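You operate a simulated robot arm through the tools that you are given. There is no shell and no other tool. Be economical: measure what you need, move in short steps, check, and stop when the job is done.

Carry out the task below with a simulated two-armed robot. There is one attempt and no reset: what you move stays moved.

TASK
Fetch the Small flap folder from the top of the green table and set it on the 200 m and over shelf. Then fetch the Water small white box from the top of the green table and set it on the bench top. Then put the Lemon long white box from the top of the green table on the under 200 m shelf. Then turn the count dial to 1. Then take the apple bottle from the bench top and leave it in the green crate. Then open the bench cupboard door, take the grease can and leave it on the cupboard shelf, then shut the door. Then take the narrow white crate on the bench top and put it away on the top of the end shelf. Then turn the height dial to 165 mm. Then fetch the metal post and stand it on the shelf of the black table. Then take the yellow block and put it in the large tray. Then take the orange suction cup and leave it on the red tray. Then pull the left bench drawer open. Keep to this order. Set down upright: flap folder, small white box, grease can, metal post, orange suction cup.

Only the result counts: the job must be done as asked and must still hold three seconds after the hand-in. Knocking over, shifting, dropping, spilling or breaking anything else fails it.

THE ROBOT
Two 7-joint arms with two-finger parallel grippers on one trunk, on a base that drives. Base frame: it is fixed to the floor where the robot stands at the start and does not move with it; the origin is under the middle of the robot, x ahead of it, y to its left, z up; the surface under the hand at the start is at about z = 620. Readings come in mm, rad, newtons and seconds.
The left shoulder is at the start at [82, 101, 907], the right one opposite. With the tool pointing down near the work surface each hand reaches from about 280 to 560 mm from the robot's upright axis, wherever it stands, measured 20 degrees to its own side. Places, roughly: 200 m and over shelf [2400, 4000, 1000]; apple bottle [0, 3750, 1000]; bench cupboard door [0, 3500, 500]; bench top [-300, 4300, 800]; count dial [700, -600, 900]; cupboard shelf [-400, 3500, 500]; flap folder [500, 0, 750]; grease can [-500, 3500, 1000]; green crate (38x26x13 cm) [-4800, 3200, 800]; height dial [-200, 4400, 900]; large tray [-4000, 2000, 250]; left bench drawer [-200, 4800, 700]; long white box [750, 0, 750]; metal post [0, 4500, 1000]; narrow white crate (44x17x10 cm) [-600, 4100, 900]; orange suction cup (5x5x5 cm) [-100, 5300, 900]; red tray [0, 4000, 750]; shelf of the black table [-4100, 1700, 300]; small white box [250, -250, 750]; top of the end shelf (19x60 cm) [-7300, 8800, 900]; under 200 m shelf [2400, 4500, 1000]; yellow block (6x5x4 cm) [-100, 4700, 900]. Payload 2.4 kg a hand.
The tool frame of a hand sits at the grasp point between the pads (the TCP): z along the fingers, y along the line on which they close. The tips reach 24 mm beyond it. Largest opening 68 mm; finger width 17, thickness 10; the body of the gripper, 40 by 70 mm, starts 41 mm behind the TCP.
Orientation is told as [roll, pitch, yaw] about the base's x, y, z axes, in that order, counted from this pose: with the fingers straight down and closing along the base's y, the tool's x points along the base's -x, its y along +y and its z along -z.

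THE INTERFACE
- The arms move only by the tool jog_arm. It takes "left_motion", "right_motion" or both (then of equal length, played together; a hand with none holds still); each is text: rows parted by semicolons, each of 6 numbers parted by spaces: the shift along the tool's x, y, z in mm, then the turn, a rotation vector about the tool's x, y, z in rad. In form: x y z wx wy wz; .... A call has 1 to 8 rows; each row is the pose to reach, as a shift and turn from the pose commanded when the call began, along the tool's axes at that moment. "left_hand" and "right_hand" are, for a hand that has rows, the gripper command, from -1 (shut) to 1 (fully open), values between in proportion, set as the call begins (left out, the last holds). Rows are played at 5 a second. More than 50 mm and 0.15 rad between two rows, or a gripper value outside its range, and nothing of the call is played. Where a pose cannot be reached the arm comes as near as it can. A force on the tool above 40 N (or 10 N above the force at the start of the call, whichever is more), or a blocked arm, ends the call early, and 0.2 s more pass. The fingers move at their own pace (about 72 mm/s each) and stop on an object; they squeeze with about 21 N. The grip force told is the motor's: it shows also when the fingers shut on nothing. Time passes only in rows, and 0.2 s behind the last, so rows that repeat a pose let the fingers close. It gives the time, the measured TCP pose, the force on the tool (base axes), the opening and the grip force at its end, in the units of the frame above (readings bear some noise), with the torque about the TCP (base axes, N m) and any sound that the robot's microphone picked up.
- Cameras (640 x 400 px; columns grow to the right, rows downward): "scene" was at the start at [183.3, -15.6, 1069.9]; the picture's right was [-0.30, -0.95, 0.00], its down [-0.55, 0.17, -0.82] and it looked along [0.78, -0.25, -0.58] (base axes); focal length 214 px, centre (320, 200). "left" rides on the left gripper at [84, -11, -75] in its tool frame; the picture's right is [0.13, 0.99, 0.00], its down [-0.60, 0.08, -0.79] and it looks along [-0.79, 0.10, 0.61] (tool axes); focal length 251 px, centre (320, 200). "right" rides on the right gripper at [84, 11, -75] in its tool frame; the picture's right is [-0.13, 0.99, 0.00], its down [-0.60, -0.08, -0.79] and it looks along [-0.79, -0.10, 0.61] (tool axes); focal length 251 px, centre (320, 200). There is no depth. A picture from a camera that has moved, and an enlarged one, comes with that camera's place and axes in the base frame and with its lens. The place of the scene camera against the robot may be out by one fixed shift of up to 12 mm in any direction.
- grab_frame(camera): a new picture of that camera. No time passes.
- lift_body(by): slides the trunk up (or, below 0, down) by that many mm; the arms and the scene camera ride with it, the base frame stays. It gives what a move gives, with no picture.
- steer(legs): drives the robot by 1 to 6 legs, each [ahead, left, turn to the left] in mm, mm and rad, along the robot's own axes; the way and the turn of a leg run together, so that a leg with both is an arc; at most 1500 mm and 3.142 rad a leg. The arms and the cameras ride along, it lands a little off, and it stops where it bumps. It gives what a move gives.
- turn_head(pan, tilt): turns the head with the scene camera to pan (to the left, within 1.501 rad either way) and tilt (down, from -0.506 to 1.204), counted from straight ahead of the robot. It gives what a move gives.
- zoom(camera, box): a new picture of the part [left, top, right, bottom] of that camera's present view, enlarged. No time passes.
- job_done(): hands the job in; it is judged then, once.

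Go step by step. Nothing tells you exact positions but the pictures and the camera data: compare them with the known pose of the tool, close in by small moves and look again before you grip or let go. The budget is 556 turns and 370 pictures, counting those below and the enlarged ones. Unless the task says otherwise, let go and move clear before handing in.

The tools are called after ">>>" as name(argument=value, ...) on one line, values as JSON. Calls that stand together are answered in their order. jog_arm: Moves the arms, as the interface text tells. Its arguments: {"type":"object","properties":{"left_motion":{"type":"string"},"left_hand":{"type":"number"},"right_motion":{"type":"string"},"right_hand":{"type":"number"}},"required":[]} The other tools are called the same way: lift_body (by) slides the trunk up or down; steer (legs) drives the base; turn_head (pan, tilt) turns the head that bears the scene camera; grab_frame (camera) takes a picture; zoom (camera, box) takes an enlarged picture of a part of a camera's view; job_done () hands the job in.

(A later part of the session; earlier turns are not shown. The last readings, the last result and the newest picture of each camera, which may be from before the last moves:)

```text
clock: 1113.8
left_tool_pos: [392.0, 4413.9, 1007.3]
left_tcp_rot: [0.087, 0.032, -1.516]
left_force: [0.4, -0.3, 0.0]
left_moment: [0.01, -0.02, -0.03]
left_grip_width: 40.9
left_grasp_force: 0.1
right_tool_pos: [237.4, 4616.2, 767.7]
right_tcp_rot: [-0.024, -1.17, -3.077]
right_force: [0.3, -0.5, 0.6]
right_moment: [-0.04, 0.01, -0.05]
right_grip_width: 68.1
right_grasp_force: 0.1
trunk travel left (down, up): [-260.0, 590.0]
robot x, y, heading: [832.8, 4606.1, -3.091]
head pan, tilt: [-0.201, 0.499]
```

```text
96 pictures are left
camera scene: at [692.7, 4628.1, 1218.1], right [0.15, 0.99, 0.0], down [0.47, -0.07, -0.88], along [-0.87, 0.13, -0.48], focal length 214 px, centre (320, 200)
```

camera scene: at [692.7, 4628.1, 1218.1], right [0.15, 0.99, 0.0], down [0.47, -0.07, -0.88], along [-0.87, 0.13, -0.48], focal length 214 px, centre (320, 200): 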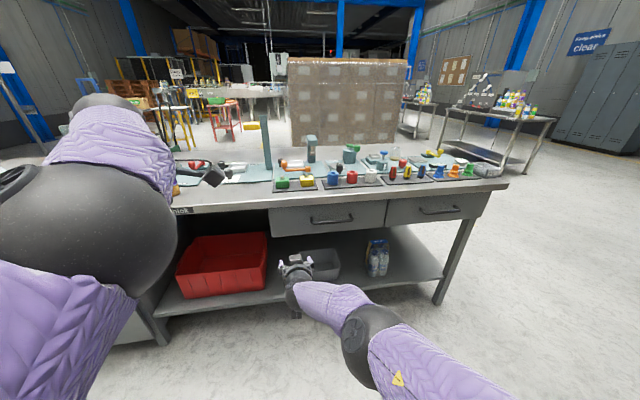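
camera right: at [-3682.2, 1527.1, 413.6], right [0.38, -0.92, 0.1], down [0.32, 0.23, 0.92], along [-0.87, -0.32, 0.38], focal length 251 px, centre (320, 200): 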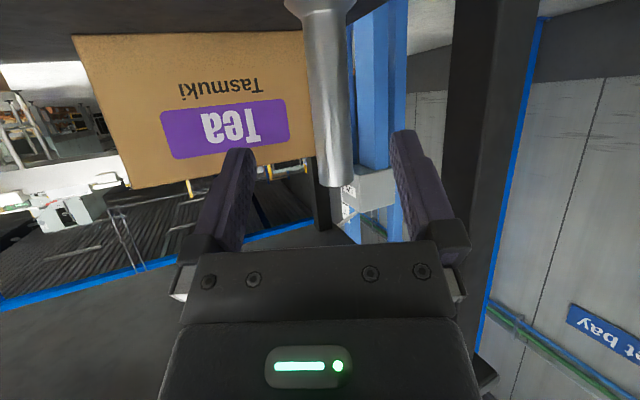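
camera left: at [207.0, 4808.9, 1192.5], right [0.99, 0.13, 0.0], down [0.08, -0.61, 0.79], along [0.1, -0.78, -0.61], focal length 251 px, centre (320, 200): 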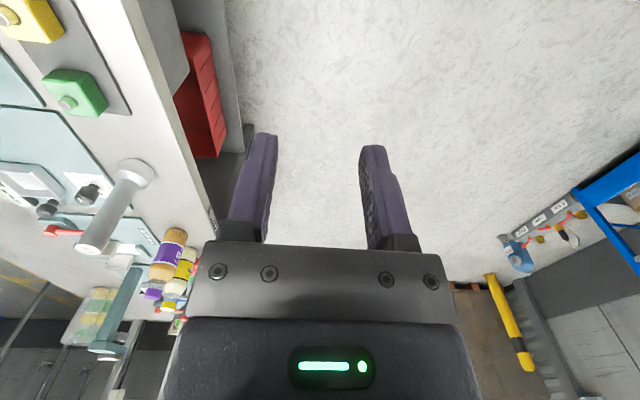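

>>> zoom(camera="scene", box=[250, 135, 490, 235])

```text
2.67 times, centred on (370, 185) of scene
camera zoom: at [692.7, 4628.1, 1218.1], right [0.15, 0.99, 0.0], down [0.47, -0.07, -0.88], along [-0.87, 0.13, -0.48], focal length 572 px, centre (187, 240)
```

zoom: 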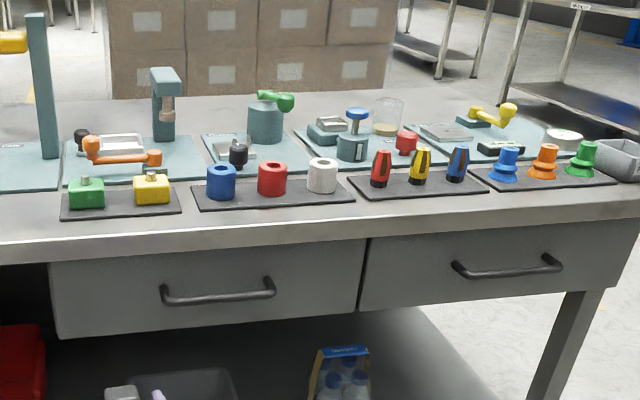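

The yellow block with a stud on top is at about [-111, 4694]. I'll raise the trunk, adjust the tilt and align so as to grip the stud.

>>> lift_body(by=150)

>>> steer(legs=[[0, -48, -0.05], [170, 0, 0]])

>>> jog_arm(right_motion="0 0 0 0 0.06 0; 0 0 0 0 0.12 0; 0 0 0 0 0.12 0", right_hand=0.3)

>>> grab_frame(camera="right")

>>> grab_frame(camera="scene")

```text
clock: 1115.6
left_tool_pos: [391.8, 4413.8, 1157.1]
left_tcp_rot: [0.087, 0.029, -1.515]
left_force: [-0.9, 0.0, -0.3]
left_moment: [-0.01, -0.03, -0.01]
left_grip_width: 40.7
left_grasp_force: 0.0
right_tool_pos: [237.4, 4616.4, 955.0]
right_tcp_rot: [-0.025, -1.238, -3.076]
right_force: [0.5, 0.0, 0.3]
right_moment: [0.02, -0.03, 0.02]
right_grip_width: 68.0
right_grasp_force: 0.1
trunk travel left (down, up): [-410.0, 440.0]
robot x, y, heading: [835.4, 4605.3, -3.088]
head pan, tilt: [-0.201, 0.499]
```

```text
clock: 1117.6
left_tool_pos: [208.6, 4487.1, 1156.7]
left_tcp_rot: [0.086, 0.031, -1.567]
left_force: [-0.2, 0.4, 0.2]
left_moment: [-0.01, 0.0, 0.01]
left_grip_width: 40.8
left_grasp_force: 0.0
right_tool_pos: [64.4, 4697.6, 954.2]
right_tcp_rot: [-0.026, -1.238, -3.127]
right_force: [0.9, -0.4, 0.9]
right_moment: [0.03, 0.03, -0.02]
right_grip_width: 68.1
right_grasp_force: 0.1
trunk travel left (down, up): [-410.0, 440.0]
robot x, y, heading: [662.7, 4656.0, 3.137]
head pan, tilt: [-0.201, 0.499]
```

```text
clock: 1118.4
left_tool_pos: [208.9, 4487.0, 1156.4]
left_tcp_rot: [0.087, 0.03, -1.566]
left_force: [-1.0, -0.3, 0.5]
left_moment: [0.0, -0.01, -0.02]
left_grip_width: 40.7
left_grasp_force: 0.0
right_tool_pos: [64.5, 4697.8, 955.0]
right_tcp_rot: [-0.02, -1.116, -3.136]
right_force: [0.5, 0.7, -0.4]
right_moment: [0.0, -0.01, -0.02]
right_grip_width: 44.2
right_grasp_force: 0.0
trunk travel left (down, up): [-410.0, 440.0]
robot x, y, heading: [661.6, 4655.8, 3.139]
head pan, tilt: [-0.201, 0.499]
```

```text
94 pictures are left
camera right: at [168.1, 4684.5, 911.7], right [-0.07, -0.99, 0.11], down [0.45, 0.07, 0.89], along [-0.89, 0.11, 0.44], focal length 251 px, centre (320, 200)
```

right: 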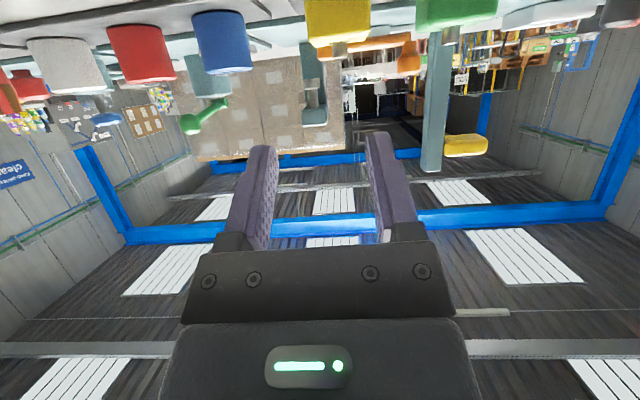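

```text
93 pictures are left
camera scene: at [546.7, 4685.0, 1369.6], right [0.2, 0.98, 0.0], down [0.47, -0.1, -0.88], along [-0.86, 0.18, -0.48], focal length 214 px, centre (320, 200)
```

scene: 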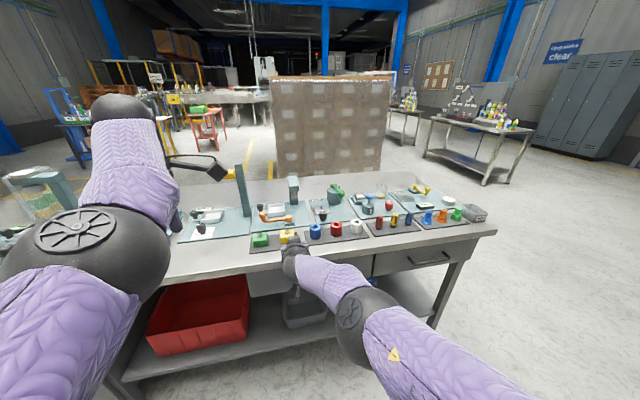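

The stud is at y≈4682. I'll move above it at height, then descend.

>>> steer(legs=[[168, 16, 0.002]])

>>> lift_body(by=-30)

>>> grab_frame(camera="right")

>>> zoom(camera="scene", box=[220, 160, 380, 280])

```text
clock: 1119.8
left_tool_pos: [38.4, 4470.7, 1156.6]
left_tcp_rot: [0.09, 0.029, -1.563]
left_force: [0.3, -0.2, -0.4]
left_moment: [0.05, 0.0, -0.01]
left_grip_width: 40.6
left_grasp_force: 0.1
right_tool_pos: [-106.8, 4680.0, 954.2]
right_tcp_rot: [-0.019, -1.117, -3.133]
right_force: [-0.6, 0.3, 0.3]
right_moment: [0.0, 0.01, 0.01]
right_grip_width: 44.6
right_grasp_force: 0.1
trunk travel left (down, up): [-410.0, 440.0]
robot x, y, heading: [491.9, 4641.3, 3.142]
head pan, tilt: [-0.201, 0.499]
```

```text
clock: 1120.6
left_tool_pos: [38.5, 4470.8, 1127.6]
left_tcp_rot: [0.087, 0.029, -1.565]
left_force: [0.5, -0.6, 0.3]
left_moment: [-0.01, 0.01, 0.01]
left_grip_width: 40.8
left_grasp_force: 0.0
right_tool_pos: [-104.6, 4681.9, 925.1]
right_tcp_rot: [-0.02, -1.119, -3.132]
right_force: [0.1, -0.2, 1.0]
right_moment: [-0.03, -0.02, 0.03]
right_grip_width: 44.1
right_grasp_force: 0.0
trunk travel left (down, up): [-380.0, 470.0]
robot x, y, heading: [488.7, 4638.9, 3.14]
head pan, tilt: [-0.201, 0.499]
```

```text
92 pictures are left
camera right: at [-2.2, 4668.4, 881.8], right [-0.07, -0.99, 0.11], down [0.45, 0.07, 0.89], along [-0.89, 0.11, 0.44], focal length 251 px, centre (320, 200)
```

right: 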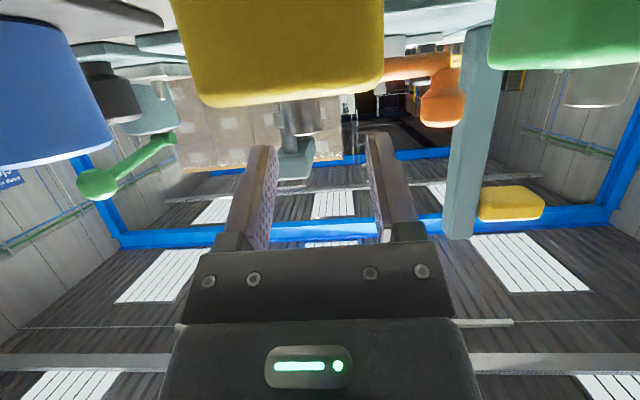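

```text
3.33 times, centred on (300, 220) of scene
camera zoom: at [372.3, 4669.5, 1339.4], right [0.2, 0.98, 0.0], down [0.47, -0.1, -0.88], along [-0.86, 0.18, -0.48], focal length 715 px, centre (387, 133)
```

zoom: 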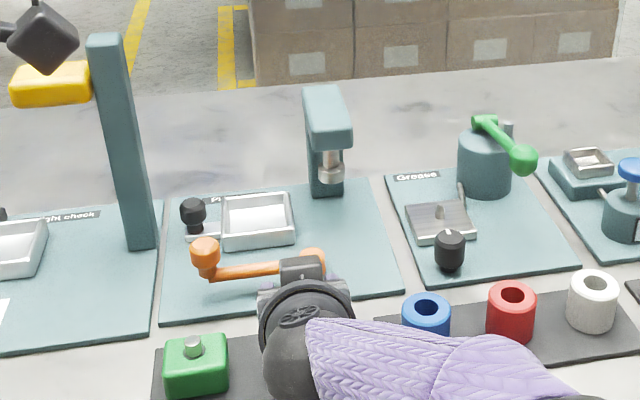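

The stud is short, so I'll grip the block's body (60 mm) with a steeper tilt. Raising, tilting to about −0.75 rad, and opening fully.

>>> lift_body(by=60)

>>> jog_arm(right_motion="0 0 0 0 0.12 0; 0 0 0 0 0.24 0; 0 0 0 0 0.37 0; 0 0 0 -0.02 0.37 0", right_hand=1)

>>> grab_frame(camera="right")

```text
clock: 1121.6
left_tool_pos: [36.7, 4470.7, 1186.6]
left_tcp_rot: [0.087, 0.028, -1.564]
left_force: [0.2, -0.5, 0.2]
left_moment: [-0.01, -0.02, -0.01]
left_grip_width: 40.8
left_grasp_force: 0.1
right_tool_pos: [-104.2, 4682.8, 987.1]
right_tcp_rot: [-0.019, -1.122, -3.135]
right_force: [-0.3, -0.7, 0.8]
right_moment: [0.02, 0.01, -0.02]
right_grip_width: 44.3
right_grasp_force: 0.0
trunk travel left (down, up): [-440.0, 410.0]
robot x, y, heading: [490.2, 4641.1, 3.141]
head pan, tilt: [-0.201, 0.499]
```

```text
clock: 1122.6
left_tool_pos: [39.2, 4468.8, 1186.9]
left_tcp_rot: [0.088, 0.029, -1.562]
left_force: [0.0, -1.0, 0.3]
left_moment: [0.01, -0.01, 0.02]
left_grip_width: 40.9
left_grasp_force: 0.0
right_tool_pos: [-86.7, 4685.0, 991.7]
right_tcp_rot: [0.007, -0.751, -3.141]
right_force: [0.0, -0.7, 0.8]
right_moment: [0.02, -0.02, 0.02]
right_grip_width: 67.7
right_grasp_force: 0.1
right hand out of reach, approached as far as the arm can: row 1, 2, 3, 4
trunk travel left (down, up): [-440.0, 410.0]
robot x, y, heading: [490.5, 4644.3, 3.143]
head pan, tilt: [-0.201, 0.499]
```

```text
90 pictures are left
camera right: at [24.4, 4672.3, 988.7], right [-0.09, -0.99, 0.09], down [0.1, 0.08, 0.99], along [-0.99, 0.1, 0.09], focal length 251 px, centre (320, 200)
```

right: 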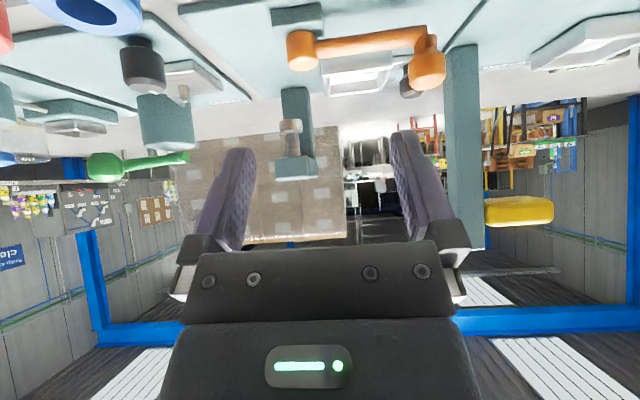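

>>> steer(legs=[[10, 0, 0]])

>>> lift_body(by=-70)

>>> grab_frame(camera="right")

>>> zoom(camera="scene", box=[220, 160, 380, 280])

```text
clock: 1123.3
left_tool_pos: [27.0, 4470.3, 1185.5]
left_tcp_rot: [0.088, 0.03, -1.563]
left_force: [0.3, -0.9, 0.0]
left_moment: [0.03, 0.01, -0.03]
left_grip_width: 40.8
left_grasp_force: 0.2
right_tool_pos: [-99.2, 4684.7, 991.0]
right_tcp_rot: [0.006, -0.749, -3.14]
right_force: [-0.2, -0.1, -0.9]
right_moment: [0.0, 0.01, -0.02]
right_grip_width: 68.0
right_grasp_force: 0.0
trunk travel left (down, up): [-440.0, 410.0]
robot x, y, heading: [481.2, 4640.5, 3.137]
head pan, tilt: [-0.201, 0.499]
```

```text
clock: 1124.4
left_tool_pos: [28.2, 4471.1, 1116.3]
left_tcp_rot: [0.089, 0.027, -1.565]
left_force: [0.6, 0.2, 0.1]
left_moment: [0.01, 0.02, 0.03]
left_grip_width: 40.8
left_grasp_force: 0.0
right_tool_pos: [-98.5, 4685.1, 913.9]
right_tcp_rot: [0.004, -0.735, -3.139]
right_force: [0.0, 0.1, 0.2]
right_moment: [-0.01, 0.01, -0.02]
right_grip_width: 68.2
right_grasp_force: 0.1
trunk travel left (down, up): [-370.0, 480.0]
robot x, y, heading: [480.3, 4641.1, 3.14]
head pan, tilt: [-0.201, 0.499]
```

```text
89 pictures are left
camera right: at [13.0, 4672.8, 911.6], right [-0.09, -0.99, 0.09], down [0.08, 0.08, 0.99], along [-0.99, 0.1, 0.08], focal length 251 px, centre (320, 200)
```

right: 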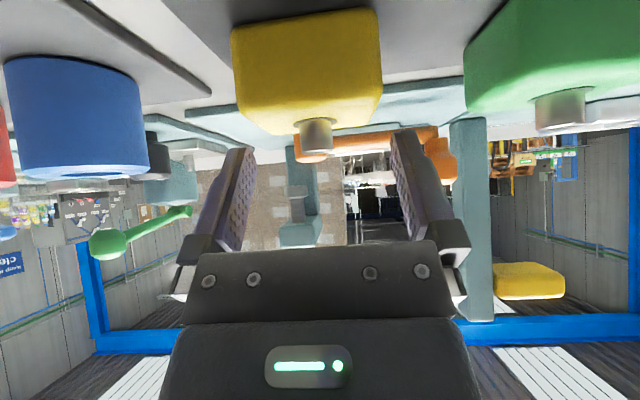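

```text
3.33 times, centred on (300, 220) of scene
camera zoom: at [360.7, 4669.5, 1329.3], right [0.2, 0.98, 0.0], down [0.47, -0.1, -0.88], along [-0.86, 0.18, -0.48], focal length 715 px, centre (387, 133)
```

zoom: 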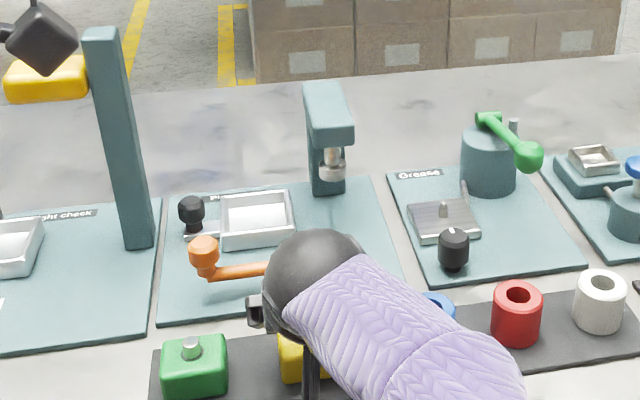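

>>> jog_arm(right_motion="0 -3 0 0 0 0; 0 -3 0 0 0 0")

>>> lift_body(by=-14)

>>> grab_frame(camera="right")

```text
clock: 1125.0
left_tool_pos: [28.0, 4470.9, 1116.5]
left_tcp_rot: [0.088, 0.029, -1.565]
left_force: [-1.2, -0.2, -0.2]
left_moment: [-0.03, -0.02, 0.04]
left_grip_width: 40.8
left_grasp_force: 0.0
right_tool_pos: [-99.8, 4686.6, 912.1]
right_tcp_rot: [0.006, -0.736, -3.14]
right_force: [0.2, -0.2, -0.7]
right_moment: [0.03, -0.01, -0.03]
right_grip_width: 68.2
right_grasp_force: 0.1
trunk travel left (down, up): [-370.0, 480.0]
robot x, y, heading: [478.2, 4639.6, 3.139]
head pan, tilt: [-0.201, 0.499]
```

```text
clock: 1125.6
left_tool_pos: [28.5, 4472.0, 1103.0]
left_tcp_rot: [0.085, 0.03, -1.564]
left_force: [0.8, -0.7, -0.7]
left_moment: [-0.01, 0.03, -0.04]
left_grip_width: 40.9
left_grasp_force: 0.1
right_tool_pos: [-100.8, 4687.4, 897.2]
right_tcp_rot: [0.004, -0.73, -3.141]
right_force: [0.1, -0.3, -0.3]
right_moment: [0.02, -0.02, 0.0]
right_grip_width: 68.1
right_grasp_force: 0.1
trunk travel left (down, up): [-356.0, 494.0]
robot x, y, heading: [481.7, 4638.4, 3.137]
head pan, tilt: [-0.201, 0.499]
```

```text
87 pictures are left
camera right: at [11.6, 4675.4, 896.0], right [-0.09, -0.99, 0.09], down [0.08, 0.08, 0.99], along [-0.99, 0.1, 0.07], focal length 251 px, centre (320, 200)
```

right: 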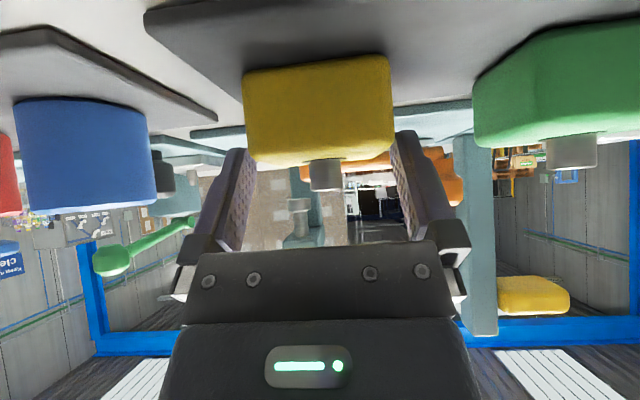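

Well centred. Lowering to straddle the block and closing.

>>> lift_body(by=-14)

>>> lift_body(by=-10)

>>> jog_arm(right_motion="0 0 0 0 0 0; 0 0 0 0 0 0; 0 0 0 0 0 0", right_hand=-1)

>>> grab_frame(camera="right")

```text
clock: 1126.2
left_tool_pos: [27.8, 4470.5, 1088.7]
left_tcp_rot: [0.087, 0.031, -1.565]
left_force: [0.5, 0.3, 0.0]
left_moment: [-0.05, 0.04, 0.03]
left_grip_width: 40.8
left_grasp_force: 0.0
right_tool_pos: [-101.3, 4687.4, 882.8]
right_tcp_rot: [0.003, -0.729, -3.14]
right_force: [-0.3, 0.3, -0.3]
right_moment: [-0.05, 0.02, 0.02]
right_grip_width: 68.4
right_grasp_force: 0.1
trunk travel left (down, up): [-342.0, 508.0]
robot x, y, heading: [479.2, 4639.2, 3.138]
head pan, tilt: [-0.201, 0.499]
```

```text
clock: 1126.8
left_tool_pos: [33.2, 4470.5, 1080.0]
left_tcp_rot: [0.086, 0.03, -1.564]
left_force: [0.3, -0.1, 0.1]
left_moment: [0.01, 0.01, 0.0]
left_grip_width: 40.7
left_grasp_force: 0.1
right_tool_pos: [-102.8, 4687.1, 879.0]
right_tcp_rot: [0.001, -0.743, -3.138]
right_force: [14.2, -1.0, 15.7]
right_moment: [0.62, -0.15, -0.52]
right_grip_width: 67.7
right_grasp_force: 0.0
trunk travel left (down, up): [-333.0, 517.0]
robot x, y, heading: [486.5, 4645.1, 3.138]
head pan, tilt: [-0.201, 0.499]
stopped: the force on the tool passed its limit at 44 N (the readings are from after the stop); the commanded pose is now the measured one
```

```text
clock: 1127.6
left_tool_pos: [30.0, 4472.2, 1080.8]
left_tcp_rot: [0.086, 0.027, -1.564]
left_force: [-0.7, -0.5, 0.8]
left_moment: [0.03, 0.02, -0.03]
left_grip_width: 40.5
left_grasp_force: 0.1
right_tool_pos: [-102.3, 4687.9, 879.8]
right_tcp_rot: [0.002, -0.745, -3.139]
right_force: [2.9, 9.2, 27.5]
right_moment: [0.63, 0.12, -0.3]
right_grip_width: 51.9
right_grasp_force: 20.7
trunk travel left (down, up): [-333.0, 517.0]
robot x, y, heading: [479.4, 4639.9, 3.138]
head pan, tilt: [-0.201, 0.499]
```

```text
86 pictures are left
camera right: at [8.3, 4676.9, 876.9], right [-0.09, -0.99, 0.09], down [0.09, 0.08, 0.99], along [-0.99, 0.1, 0.08], focal length 251 px, centre (320, 200)
```

right: 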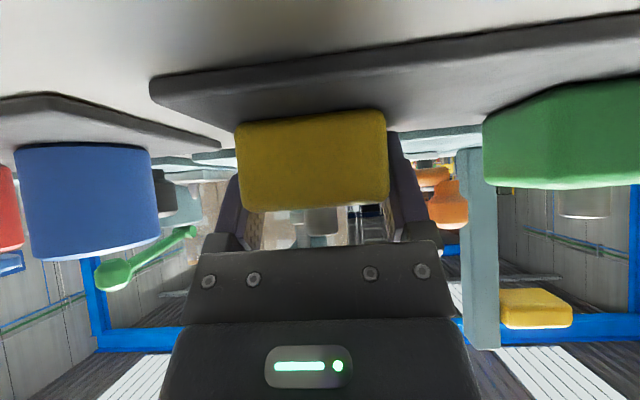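

The block is gripped (52 mm). Lifting and backing off.

>>> lift_body(by=100)

>>> grab_frame(camera="right")

>>> steer(legs=[[-430, 0, 0], [0, 1180, 0], [0, 1010, 0], [1250, 0, 0], [1250, 0, 0]])

```text
clock: 1128.9
left_tool_pos: [28.2, 4469.4, 1177.4]
left_tcp_rot: [0.089, 0.029, -1.566]
left_force: [-0.8, -0.5, -1.0]
left_moment: [-0.03, 0.01, 0.02]
left_grip_width: 40.9
left_grasp_force: 0.2
right_tool_pos: [-103.3, 4687.5, 995.7]
right_tcp_rot: [0.001, -0.772, -3.139]
right_force: [-0.1, 0.7, -1.3]
right_moment: [-0.01, 0.02, -0.02]
right_grip_width: 51.7
right_grasp_force: 20.7
trunk travel left (down, up): [-433.0, 417.0]
robot x, y, heading: [486.5, 4639.5, 3.143]
head pan, tilt: [-0.201, 0.499]
```

```text
85 pictures are left
camera right: at [7.6, 4675.3, 990.3], right [-0.09, -0.99, 0.09], down [0.12, 0.08, 0.99], along [-0.99, 0.1, 0.11], focal length 251 px, centre (320, 200)
```

right: 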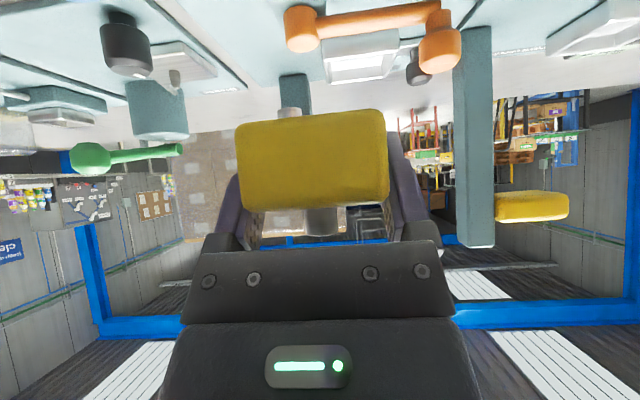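

```text
clock: 1153.6
left_tool_pos: [-1996.8, 2179.2, 1179.6]
left_tcp_rot: [0.087, 0.028, -1.534]
left_force: [0.0, 0.3, 0.6]
left_moment: [0.01, 0.0, 0.05]
left_grip_width: 40.7
left_grasp_force: 0.2
right_tool_pos: [-2134.1, 2391.7, 996.2]
right_tcp_rot: [0.002, -0.773, -3.109]
right_force: [0.2, 0.3, -1.2]
right_moment: [0.0, 0.02, 0.01]
right_grip_width: 51.6
right_grasp_force: 20.9
trunk travel left (down, up): [-433.0, 417.0]
robot x, y, heading: [-1545.9, 2362.1, -3.118]
head pan, tilt: [-0.201, 0.499]
```

>>> steer(legs=[[0, 1275, -0.022], [250, 0, 0]])

>>> turn_head(pan=0.0, tilt=0.35)

>>> grab_frame(camera="scene")

```text
clock: 1161.5
left_tool_pos: [-2215.0, 900.7, 1179.0]
left_tcp_rot: [0.089, 0.028, -1.541]
left_force: [-0.5, 0.0, 0.1]
left_moment: [-0.02, 0.01, -0.01]
left_grip_width: 40.7
left_grasp_force: 0.0
right_tool_pos: [-2352.5, 1115.7, 996.3]
right_tcp_rot: [0.004, -0.773, -3.113]
right_force: [-0.4, 0.4, -1.2]
right_moment: [0.0, 0.0, 0.0]
right_grip_width: 51.8
right_grasp_force: 21.3
trunk travel left (down, up): [-433.0, 417.0]
robot x, y, heading: [-1763.7, 1079.9, -3.119]
head pan, tilt: [-0.201, 0.499]
```

```text
clock: 1162.2
left_tool_pos: [-2214.0, 900.5, 1178.6]
left_tcp_rot: [0.086, 0.029, -1.542]
left_force: [0.2, -0.4, -0.3]
left_moment: [-0.02, 0.0, 0.0]
left_grip_width: 40.8
left_grasp_force: 0.0
right_tool_pos: [-2353.2, 1115.8, 995.6]
right_tcp_rot: [0.002, -0.773, -3.115]
right_force: [0.1, -0.4, -2.2]
right_moment: [0.03, 0.01, 0.01]
right_grip_width: 51.9
right_grasp_force: 21.5
trunk travel left (down, up): [-433.0, 417.0]
robot x, y, heading: [-1766.0, 1077.6, -3.121]
head pan, tilt: [0.0, 0.351]
```

```text
84 pictures are left
camera scene: at [-1882.0, 1090.3, 1406.2], right [-0.02, 1.0, 0.0], down [0.34, 0.01, -0.94], along [-0.94, -0.02, -0.34], focal length 214 px, centre (320, 200)
```

scene: 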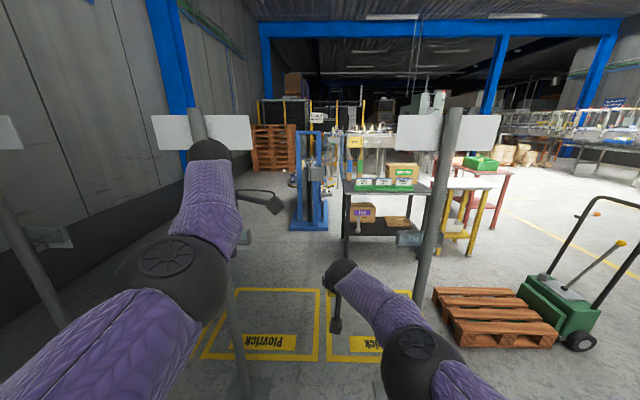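

Both poles well clear this time. Passing through to the black table.

>>> steer(legs=[[0, -35, -0.02], [700, 0, 0], [500, 0, 0]])

>>> steer(legs=[[0, -590, 0]])

>>> lift_body(by=-420)

>>> turn_head(pan=0.0, tilt=0.6)

>>> grab_frame(camera="scene")

```text
clock: 1169.1
left_tool_pos: [-3425.8, 947.7, 1178.1]
left_tcp_rot: [0.089, 0.027, -1.558]
left_force: [0.7, -0.3, 0.1]
left_moment: [0.03, -0.01, 0.01]
left_grip_width: 40.5
left_grasp_force: 0.0
right_tool_pos: [-3560.1, 1162.5, 996.2]
right_tcp_rot: [0.002, -0.774, -3.131]
right_force: [0.6, 0.0, -1.3]
right_moment: [0.02, 0.04, -0.04]
right_grip_width: 51.6
right_grasp_force: 20.7
trunk travel left (down, up): [-433.0, 417.0]
robot x, y, heading: [-2974.4, 1116.8, -3.145]
head pan, tilt: [0.0, 0.351]
```

```text
clock: 1172.4
left_tool_pos: [-3427.2, 1547.3, 1179.8]
left_tcp_rot: [0.087, 0.028, -1.561]
left_force: [-0.4, 0.6, 0.0]
left_moment: [0.0, -0.01, -0.01]
left_grip_width: 40.7
left_grasp_force: 0.1
right_tool_pos: [-3560.5, 1763.2, 997.0]
right_tcp_rot: [0.002, -0.773, -3.133]
right_force: [0.3, 0.1, -0.6]
right_moment: [0.01, 0.01, 0.0]
right_grip_width: 51.5
right_grasp_force: 21.2
trunk travel left (down, up): [-433.0, 417.0]
robot x, y, heading: [-2975.4, 1717.3, -3.139]
head pan, tilt: [0.0, 0.351]
```

```text
refused: -420 is not a number from -400 to 400
```

```text
clock: 1173.2
left_tool_pos: [-3426.8, 1546.7, 1178.8]
left_tcp_rot: [0.088, 0.026, -1.56]
left_force: [0.9, -1.5, 0.1]
left_moment: [-0.02, -0.04, -0.02]
left_grip_width: 40.7
left_grasp_force: 0.0
right_tool_pos: [-3560.7, 1763.5, 996.5]
right_tcp_rot: [0.002, -0.774, -3.135]
right_force: [0.2, -0.1, 0.1]
right_moment: [0.02, 0.01, -0.01]
right_grip_width: 51.4
right_grasp_force: 21.1
trunk travel left (down, up): [-433.0, 417.0]
robot x, y, heading: [-2976.1, 1718.4, -3.138]
head pan, tilt: [0.0, 0.6]
```

```text
83 pictures are left
camera scene: at [-3086.7, 1728.6, 1383.5], right [0.0, 1.0, 0.0], down [0.56, 0.0, -0.83], along [-0.83, 0.0, -0.56], focal length 214 px, centre (320, 200)
```

scene: 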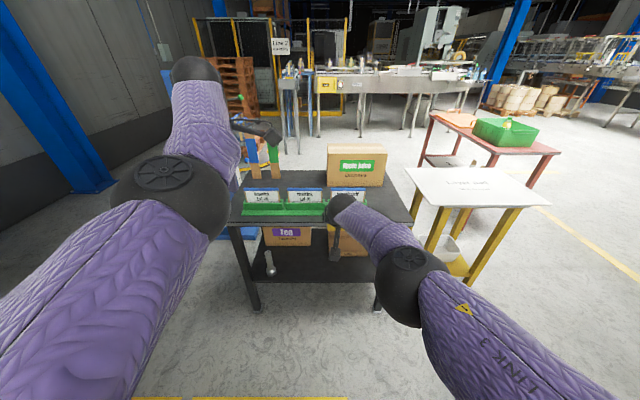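

>>> lift_body(by=-400)

>>> jog_arm(right_motion="0 0 0 0 -0.12 0; 0 0 0 0 -0.24 0; 20 0 10 0 -0.35 0; 45 0 25 0 -0.35 0; 70 0 40 0 -0.35 0")

>>> turn_head(pan=-0.2, tilt=0.7)

>>> grab_frame(camera="scene")

```text
clock: 1177.0
left_tool_pos: [-3463.7, 1546.8, 681.8]
left_tcp_rot: [0.324, 0.026, -1.554]
left_force: [0.0, 0.3, -0.4]
left_moment: [-0.01, -0.03, 0.02]
left_grip_width: 40.9
left_grasp_force: 0.1
right_tool_pos: [-3560.8, 1763.2, 596.7]
right_tcp_rot: [0.001, -0.774, -3.133]
right_force: [0.1, -1.0, -0.8]
right_moment: [0.01, 0.03, -0.02]
right_grip_width: 52.0
right_grasp_force: 21.2
trunk travel left (down, up): [-33.0, 817.0]
robot x, y, heading: [-2978.4, 1718.7, -3.137]
head pan, tilt: [0.0, 0.6]
```

```text
clock: 1178.2
left_tool_pos: [-3463.1, 1546.3, 682.2]
left_tcp_rot: [0.324, 0.027, -1.555]
left_force: [0.1, 0.5, -0.5]
left_moment: [-0.01, -0.02, -0.01]
left_grip_width: 40.7
left_grasp_force: 0.0
right_tool_pos: [-3543.3, 1745.8, 528.9]
right_tcp_rot: [-0.005, -1.117, -3.134]
right_force: [-1.0, 0.3, -1.7]
right_moment: [0.01, 0.0, -0.02]
right_grip_width: 51.8
right_grasp_force: 20.9
right hand out of reach, approached as far as the arm can: row 4, 5
trunk travel left (down, up): [-33.0, 817.0]
robot x, y, heading: [-2978.1, 1716.9, -3.139]
head pan, tilt: [0.0, 0.6]
```

```text
clock: 1179.0
left_tool_pos: [-3465.1, 1547.5, 680.6]
left_tcp_rot: [0.325, 0.025, -1.555]
left_force: [-0.2, 0.7, 0.1]
left_moment: [0.03, 0.01, 0.0]
left_grip_width: 40.8
left_grasp_force: 0.1
right_tool_pos: [-3544.2, 1746.3, 529.2]
right_tcp_rot: [-0.006, -1.116, -3.134]
right_force: [0.5, -0.3, -0.8]
right_moment: [0.0, 0.01, -0.01]
right_grip_width: 52.0
right_grasp_force: 21.1
trunk travel left (down, up): [-33.0, 817.0]
robot x, y, heading: [-2976.4, 1720.5, -3.143]
head pan, tilt: [-0.201, 0.7]
```

```text
82 pictures are left
camera scene: at [-3180.7, 1745.5, 966.4], right [0.2, 0.98, 0.0], down [0.63, -0.13, -0.76], along [-0.75, 0.15, -0.64], focal length 214 px, centre (320, 200)
```

scene: 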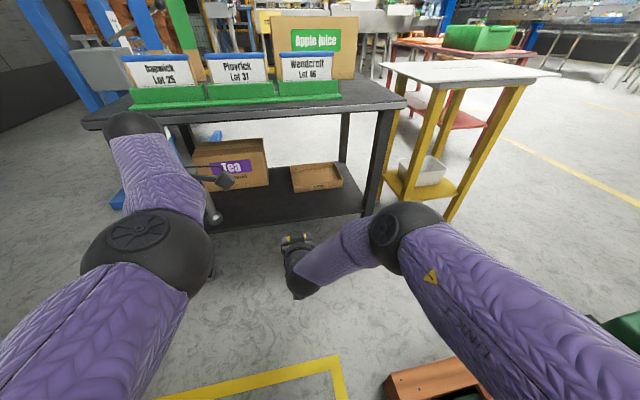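

The tray spans y 1797–2024 with its front at x≈-3996. The pallet limits how far north I can stand, so I'll move the hand 150 mm right and lower it further.

>>> lift_body(by=-30)

>>> jog_arm(right_motion="12 -25 5 0 0 0; 24 -50 10 0 0 0; 36 -75 15 0 0 0; 48 -100 20 0 0 0; 60 -125 25 0 0 0; 72 -150 30 0 0 0")

>>> grab_frame(camera="scene")

```text
clock: 1179.7
left_tool_pos: [-3465.6, 1547.3, 642.0]
left_tcp_rot: [0.347, 0.026, -1.554]
left_force: [1.3, 1.3, 0.9]
left_moment: [0.0, 0.01, -0.03]
left_grip_width: 40.7
left_grasp_force: 0.1
right_tool_pos: [-3541.3, 1746.9, 480.9]
right_tcp_rot: [-0.007, -1.079, -3.137]
right_force: [0.2, 0.1, -0.5]
right_moment: [0.02, -0.02, 0.0]
right_grip_width: 51.9
right_grasp_force: 21.3
trunk travel left (down, up): [-3.0, 847.0]
robot x, y, heading: [-2976.2, 1717.6, -3.139]
head pan, tilt: [-0.201, 0.7]
```

```text
clock: 1181.1
left_tool_pos: [-3466.0, 1546.6, 642.6]
left_tcp_rot: [0.347, 0.025, -1.556]
left_force: [-0.8, 0.6, -0.1]
left_moment: [0.01, -0.01, 0.0]
left_grip_width: 40.6
left_grasp_force: 0.0
right_tool_pos: [-3582.2, 1786.8, 457.7]
right_tcp_rot: [-0.037, -1.048, -3.138]
right_force: [0.4, -0.4, -1.4]
right_moment: [0.02, 0.02, -0.01]
right_grip_width: 51.9
right_grasp_force: 21.0
right hand out of reach, approached as far as the arm can: row 1, 2, 3, 4, 5, 6
trunk travel left (down, up): [-3.0, 847.0]
robot x, y, heading: [-2976.2, 1719.1, -3.141]
head pan, tilt: [-0.201, 0.7]
```

```text
81 pictures are left
camera scene: at [-3192.2, 1745.5, 934.7], right [0.2, 0.98, 0.0], down [0.63, -0.13, -0.76], along [-0.75, 0.15, -0.64], focal length 214 px, centre (320, 200)
```

scene: 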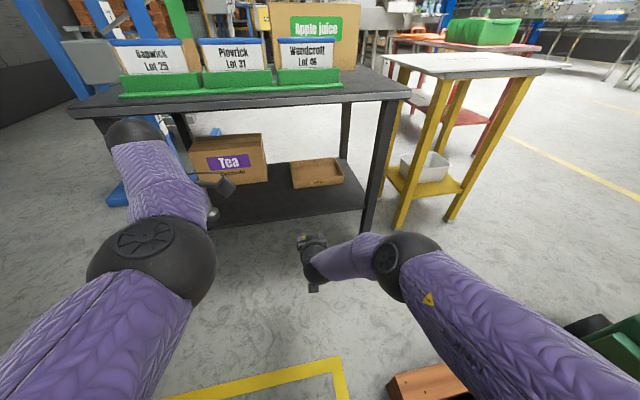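

The hand can't shift sideways that far, so I'll turn the robot slightly right instead. First I'll swing the left arm out sideways so it stays clear of the table.

>>> jog_arm(left_motion="-34 28 -8 0 0 -0.087; -69 56 -15 0 0 -0.175; -103 84 -22 0 0 -0.262; -138 112 -30 0 0 -0.35; -172 140 -38 0 0 -0.437; -207 168 -45 0 0 -0.525; -241 196 -52 0 0 -0.612; -276 225 -60 0 0 -0.7")

>>> grab_frame(camera="scene")

```text
clock: 1182.9
left_tool_pos: [-3269.4, 1269.2, 769.7]
left_tcp_rot: [0.284, -0.201, -0.887]
left_force: [-1.0, -0.1, 0.5]
left_moment: [0.04, -0.02, 0.01]
left_grip_width: 40.5
left_grasp_force: 0.0
left hand out of reach, approached as far as the arm can: row 1
right_tool_pos: [-3580.9, 1785.6, 457.9]
right_tcp_rot: [-0.038, -1.05, -3.14]
right_force: [-0.2, 0.0, -1.4]
right_moment: [0.0, 0.04, 0.04]
right_grip_width: 51.6
right_grasp_force: 21.1
trunk travel left (down, up): [-3.0, 847.0]
robot x, y, heading: [-2974.0, 1719.9, -3.143]
head pan, tilt: [-0.201, 0.7]
```

```text
80 pictures are left
camera scene: at [-3192.2, 1745.6, 934.7], right [0.2, 0.98, 0.0], down [0.63, -0.13, -0.76], along [-0.75, 0.15, -0.64], focal length 214 px, centre (320, 200)
```

scene: 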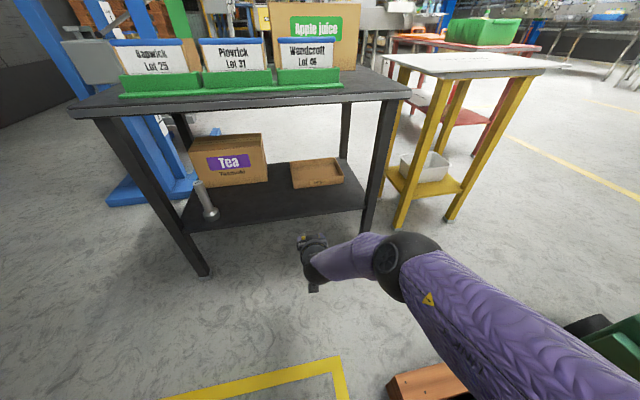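

>>> jog_arm(left_motion="-33 23 4 0 0 -0.075; -65 45 8 0 0 -0.15; -98 68 12 0 0 -0.225; -130 91 16 0 0 -0.3; -163 114 20 0 0 -0.375; -196 136 24 0 0 -0.45; -228 159 28 0 0 -0.525; -261 182 30 0 0 -0.6")

>>> steer(legs=[[0, 0, -0.2]])

>>> turn_head(pan=0.0, tilt=0.7)

>>> grab_frame(camera="scene")

```text
clock: 1184.7
left_tool_pos: [-2970.8, 1190.9, 841.1]
left_tcp_rot: [0.124, -0.328, -0.281]
left_force: [0.1, -0.1, 0.3]
left_moment: [0.01, 0.0, -0.01]
left_grip_width: 40.8
left_grasp_force: 0.0
right_tool_pos: [-3581.5, 1786.3, 457.3]
right_tcp_rot: [-0.038, -1.049, -3.137]
right_force: [0.7, 0.2, -0.4]
right_moment: [0.0, 0.02, 0.01]
right_grip_width: 51.8
right_grasp_force: 20.8
trunk travel left (down, up): [-3.0, 847.0]
robot x, y, heading: [-2974.5, 1721.2, -3.137]
head pan, tilt: [-0.201, 0.7]
```

```text
clock: 1185.9
left_tool_pos: [-3078.4, 1200.5, 842.0]
left_tcp_rot: [0.122, -0.326, -0.483]
left_force: [-0.3, 0.3, -0.1]
left_moment: [-0.03, 0.0, -0.01]
left_grip_width: 40.4
left_grasp_force: 0.1
right_tool_pos: [-3557.2, 1907.2, 458.3]
right_tcp_rot: [-0.038, -1.048, 2.945]
right_force: [0.2, 0.0, -0.6]
right_moment: [0.0, 0.01, -0.01]
right_grip_width: 51.6
right_grasp_force: 21.0
trunk travel left (down, up): [-3.0, 847.0]
robot x, y, heading: [-2975.8, 1716.4, 2.941]
head pan, tilt: [-0.201, 0.7]
```

```text
clock: 1186.6
left_tool_pos: [-3077.5, 1201.4, 840.6]
left_tcp_rot: [0.123, -0.326, -0.481]
left_force: [-0.2, 0.8, 0.4]
left_moment: [0.02, 0.02, -0.03]
left_grip_width: 41.0
left_grasp_force: 0.0
right_tool_pos: [-3556.5, 1906.7, 457.7]
right_tcp_rot: [-0.038, -1.05, 2.944]
right_force: [0.9, 0.1, -1.9]
right_moment: [-0.02, 0.01, 0.01]
right_grip_width: 51.7
right_grasp_force: 20.2
trunk travel left (down, up): [-3.0, 847.0]
robot x, y, heading: [-2973.8, 1718.2, 2.94]
head pan, tilt: [0.0, 0.7]
```

```text
79 pictures are left
camera scene: at [-3189.2, 1773.3, 934.8], right [0.2, 0.98, 0.0], down [0.63, -0.13, -0.76], along [-0.75, 0.15, -0.64], focal length 214 px, centre (320, 200)
```

scene: 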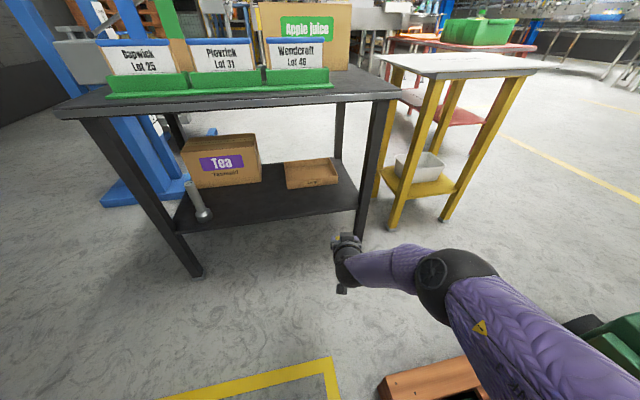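

>>> jog_arm(right_motion="11 0 6 0 0 0; 22 0 12 0 0 0; 26 0 15 0 0 0")

>>> steer(legs=[[300, 64, 0]])

>>> grab_frame(camera="scene")

>>> grab_frame(camera="right")

```text
clock: 1187.4
left_tool_pos: [-3077.3, 1201.7, 841.0]
left_tcp_rot: [0.123, -0.327, -0.483]
left_force: [0.3, -0.2, -0.1]
left_moment: [0.0, -0.02, 0.0]
left_grip_width: 40.9
left_grasp_force: 0.1
right_tool_pos: [-3558.4, 1906.3, 428.5]
right_tcp_rot: [-0.043, -1.045, 2.943]
right_force: [0.2, 0.3, -1.3]
right_moment: [-0.02, -0.01, 0.01]
right_grip_width: 51.8
right_grasp_force: 20.7
trunk travel left (down, up): [-3.0, 847.0]
robot x, y, heading: [-2972.5, 1713.9, 2.942]
head pan, tilt: [0.0, 0.7]
```

```text
clock: 1189.5
left_tool_pos: [-3384.3, 1199.1, 840.8]
left_tcp_rot: [0.122, -0.328, -0.48]
left_force: [0.0, -0.3, -0.2]
left_moment: [-0.02, 0.0, -0.04]
left_grip_width: 41.0
left_grasp_force: 0.1
right_tool_pos: [-3866.1, 1903.2, 428.6]
right_tcp_rot: [-0.041, -1.047, 2.946]
right_force: [0.1, 0.2, -0.7]
right_moment: [0.0, -0.03, -0.02]
right_grip_width: 51.7
right_grasp_force: 21.5
trunk travel left (down, up): [-3.0, 847.0]
robot x, y, heading: [-3283.3, 1716.7, 2.942]
head pan, tilt: [0.0, 0.7]
```

```text
78 pictures are left
camera scene: at [-3497.0, 1770.7, 934.8], right [0.2, 0.98, 0.0], down [0.63, -0.13, -0.76], along [-0.75, 0.15, -0.64], focal length 214 px, centre (320, 200)
```

scene: 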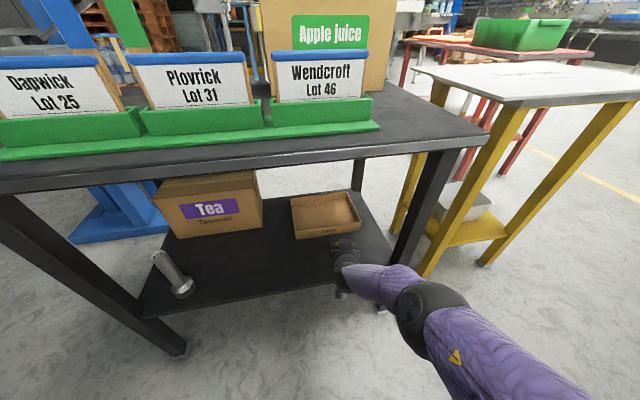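

```text
77 pictures are left
camera right: at [-3765.2, 1866.4, 392.2], right [-0.29, -0.95, 0.09], down [0.39, -0.03, 0.92], along [-0.87, 0.3, 0.38], focal length 251 px, centre (320, 200)
```

right: 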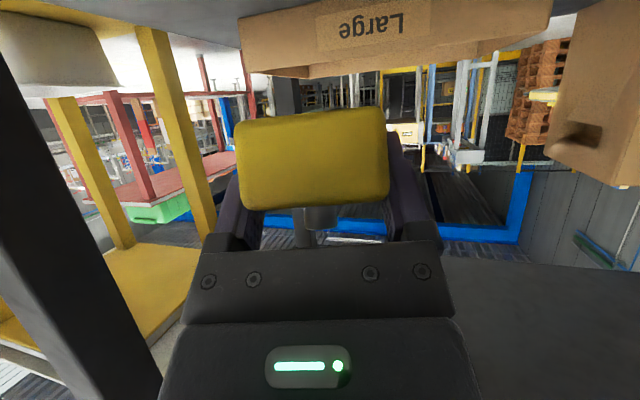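

>>> lift_body(by=12)

>>> steer(legs=[[110, 22, 0]])

>>> zoom(camera="scene", box=[240, 140, 480, 340])

>>> grab_frame(camera="right")

```text
clock: 1190.1
left_tool_pos: [-3384.4, 1198.5, 853.7]
left_tcp_rot: [0.122, -0.326, -0.479]
left_force: [0.8, 0.1, 0.2]
left_moment: [0.01, 0.01, -0.04]
left_grip_width: 40.8
left_grasp_force: 0.1
right_tool_pos: [-3866.4, 1901.8, 439.5]
right_tcp_rot: [-0.041, -1.045, 2.946]
right_force: [0.5, -0.2, -0.2]
right_moment: [-0.01, 0.02, -0.02]
right_grip_width: 51.7
right_grasp_force: 21.1
trunk travel left (down, up): [-15.0, 835.0]
robot x, y, heading: [-3279.9, 1713.1, 2.942]
head pan, tilt: [0.0, 0.7]
```

```text
clock: 1191.3
left_tool_pos: [-3498.8, 1200.2, 852.9]
left_tcp_rot: [0.122, -0.327, -0.482]
left_force: [0.1, -0.3, -0.2]
left_moment: [0.01, 0.02, -0.01]
left_grip_width: 40.7
left_grasp_force: 0.0
right_tool_pos: [-3980.1, 1904.6, 441.3]
right_tcp_rot: [-0.042, -1.045, 2.944]
right_force: [-0.2, 1.0, -0.7]
right_moment: [0.0, -0.02, -0.02]
right_grip_width: 51.9
right_grasp_force: 21.1
trunk travel left (down, up): [-15.0, 835.0]
robot x, y, heading: [-3397.9, 1716.7, 2.943]
head pan, tilt: [0.0, 0.7]
```

```text
2.00 times, centred on (360, 240) of scene
camera zoom: at [-3605.5, 1770.6, 947.5], right [0.2, 0.98, 0.0], down [0.63, -0.13, -0.76], along [-0.75, 0.15, -0.64], focal length 429 px, centre (240, 120)
```

zoom: 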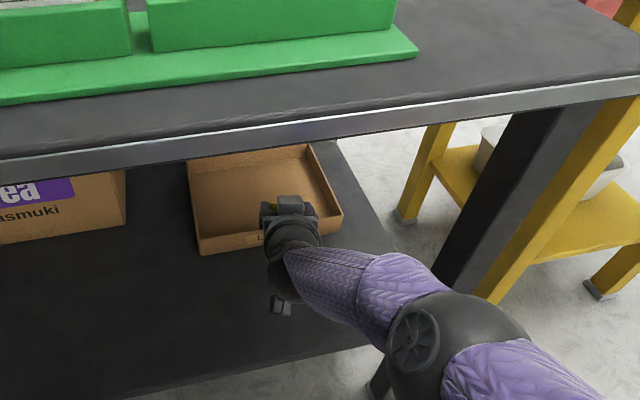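

```text
75 pictures are left
camera right: at [-3878.0, 1867.8, 404.2], right [-0.29, -0.95, 0.09], down [0.39, -0.03, 0.92], along [-0.87, 0.31, 0.38], focal length 251 px, centre (320, 200)
```

right: 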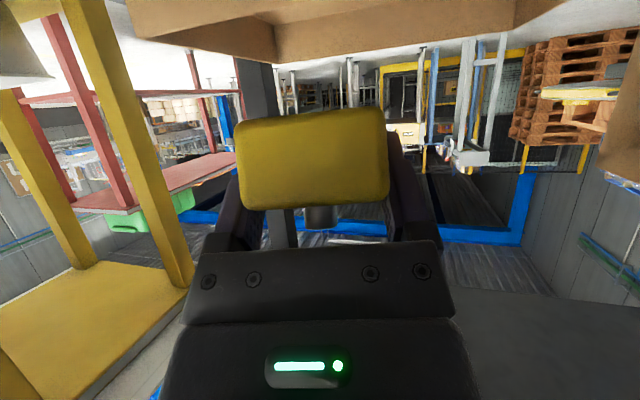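

The block is at the tray's front rim. Moving 80 mm further in.

>>> steer(legs=[[82, 17, 0]])

>>> zoom(camera="scene", box=[240, 140, 480, 340])

>>> grab_frame(camera="right")

```text
clock: 1192.4
left_tool_pos: [-3582.0, 1198.9, 852.2]
left_tcp_rot: [0.121, -0.326, -0.483]
left_force: [-0.3, -0.6, -0.5]
left_moment: [0.01, 0.0, 0.0]
left_grip_width: 40.7
left_grasp_force: 0.1
right_tool_pos: [-4061.4, 1903.6, 440.4]
right_tcp_rot: [-0.042, -1.045, 2.942]
right_force: [-0.5, 0.0, -1.0]
right_moment: [-0.04, -0.03, 0.0]
right_grip_width: 51.6
right_grasp_force: 21.1
trunk travel left (down, up): [-15.0, 835.0]
robot x, y, heading: [-3479.5, 1713.2, 2.94]
head pan, tilt: [0.0, 0.7]
```

```text
2.00 times, centred on (360, 240) of scene
camera zoom: at [-3688.4, 1770.3, 947.5], right [0.2, 0.98, 0.0], down [0.63, -0.13, -0.76], along [-0.75, 0.15, -0.64], focal length 429 px, centre (240, 120)
```

zoom: 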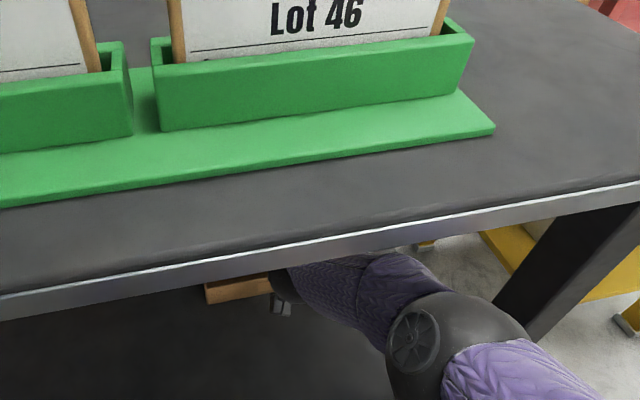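

```text
73 pictures are left
camera right: at [-3960.7, 1867.6, 404.2], right [-0.29, -0.95, 0.09], down [0.39, -0.03, 0.92], along [-0.87, 0.31, 0.38], focal length 251 px, centre (320, 200)
```

right: 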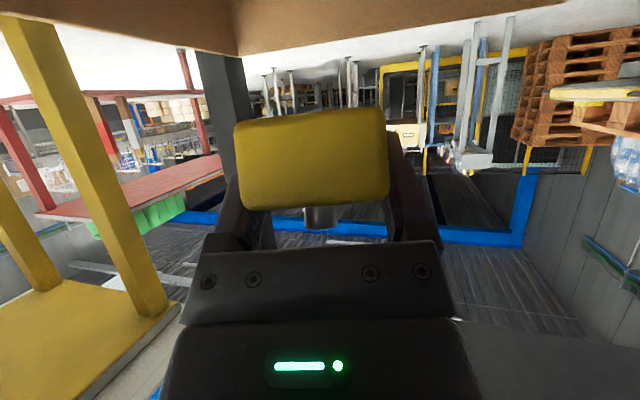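

The block is over the tray. Lowering gently and releasing.

>>> lift_body(by=-12)

>>> jog_arm(right_motion="8 0 5 0 0 0; 16 0 10 0 0 0; 22 0 13 0 0 0")

>>> jog_arm(right_motion="4 0 2.5 0 0 0; 8 0 5 0 0 0")

>>> grab_frame(camera="right")

```text
clock: 1193.0
left_tool_pos: [-3581.5, 1199.0, 841.8]
left_tcp_rot: [0.122, -0.325, -0.482]
left_force: [-0.4, 0.7, 0.8]
left_moment: [0.03, -0.01, 0.01]
left_grip_width: 40.7
left_grasp_force: 0.1
right_tool_pos: [-4061.8, 1904.0, 428.4]
right_tcp_rot: [-0.042, -1.045, 2.943]
right_force: [0.1, -0.3, -1.1]
right_moment: [0.0, -0.03, 0.03]
right_grip_width: 51.6
right_grasp_force: 20.9
trunk travel left (down, up): [-3.0, 847.0]
robot x, y, heading: [-3485.7, 1714.3, 2.939]
head pan, tilt: [0.0, 0.7]
```

```text
clock: 1193.8
left_tool_pos: [-3581.9, 1199.7, 840.7]
left_tcp_rot: [0.121, -0.328, -0.486]
left_force: [-0.1, -0.4, -0.1]
left_moment: [-0.02, 0.0, 0.0]
left_grip_width: 41.0
left_grasp_force: 0.0
right_tool_pos: [-4056.7, 1904.9, 408.5]
right_tcp_rot: [-0.043, -1.045, 2.944]
right_force: [0.0, 0.1, -0.7]
right_moment: [-0.01, 0.01, 0.0]
right_grip_width: 51.5
right_grasp_force: 20.6
right hand out of reach, approached as far as the arm can: row 2, 3
trunk travel left (down, up): [-3.0, 847.0]
robot x, y, heading: [-3478.0, 1715.5, 2.939]
head pan, tilt: [0.0, 0.7]
```

```text
clock: 1194.4
left_tool_pos: [-3581.8, 1201.1, 841.1]
left_tcp_rot: [0.122, -0.328, -0.485]
left_force: [0.2, 0.2, -0.3]
left_moment: [0.01, -0.02, 0.0]
left_grip_width: 40.7
left_grasp_force: 0.1
right_tool_pos: [-4052.6, 1905.3, 404.8]
right_tcp_rot: [-0.042, -1.044, 2.944]
right_force: [-0.6, 1.0, -1.0]
right_moment: [0.02, 0.01, 0.0]
right_grip_width: 51.8
right_grasp_force: 21.6
right hand out of reach, approached as far as the arm can: row 2
trunk travel left (down, up): [-3.0, 847.0]
robot x, y, heading: [-3479.5, 1713.2, 2.941]
head pan, tilt: [0.0, 0.7]
```

```text
72 pictures are left
camera right: at [-3951.8, 1868.7, 368.3], right [-0.29, -0.95, 0.09], down [0.39, -0.03, 0.92], along [-0.87, 0.31, 0.38], focal length 251 px, centre (320, 200)
```

right: 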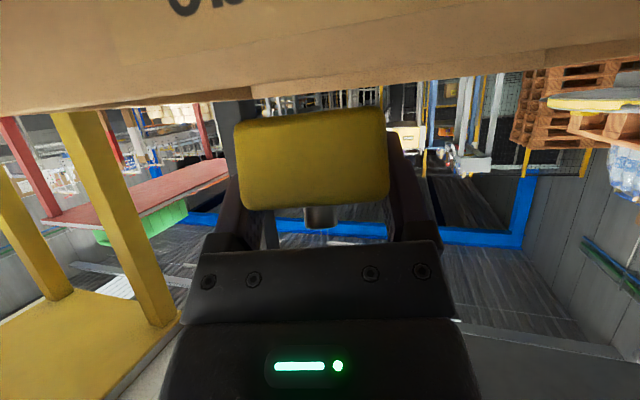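

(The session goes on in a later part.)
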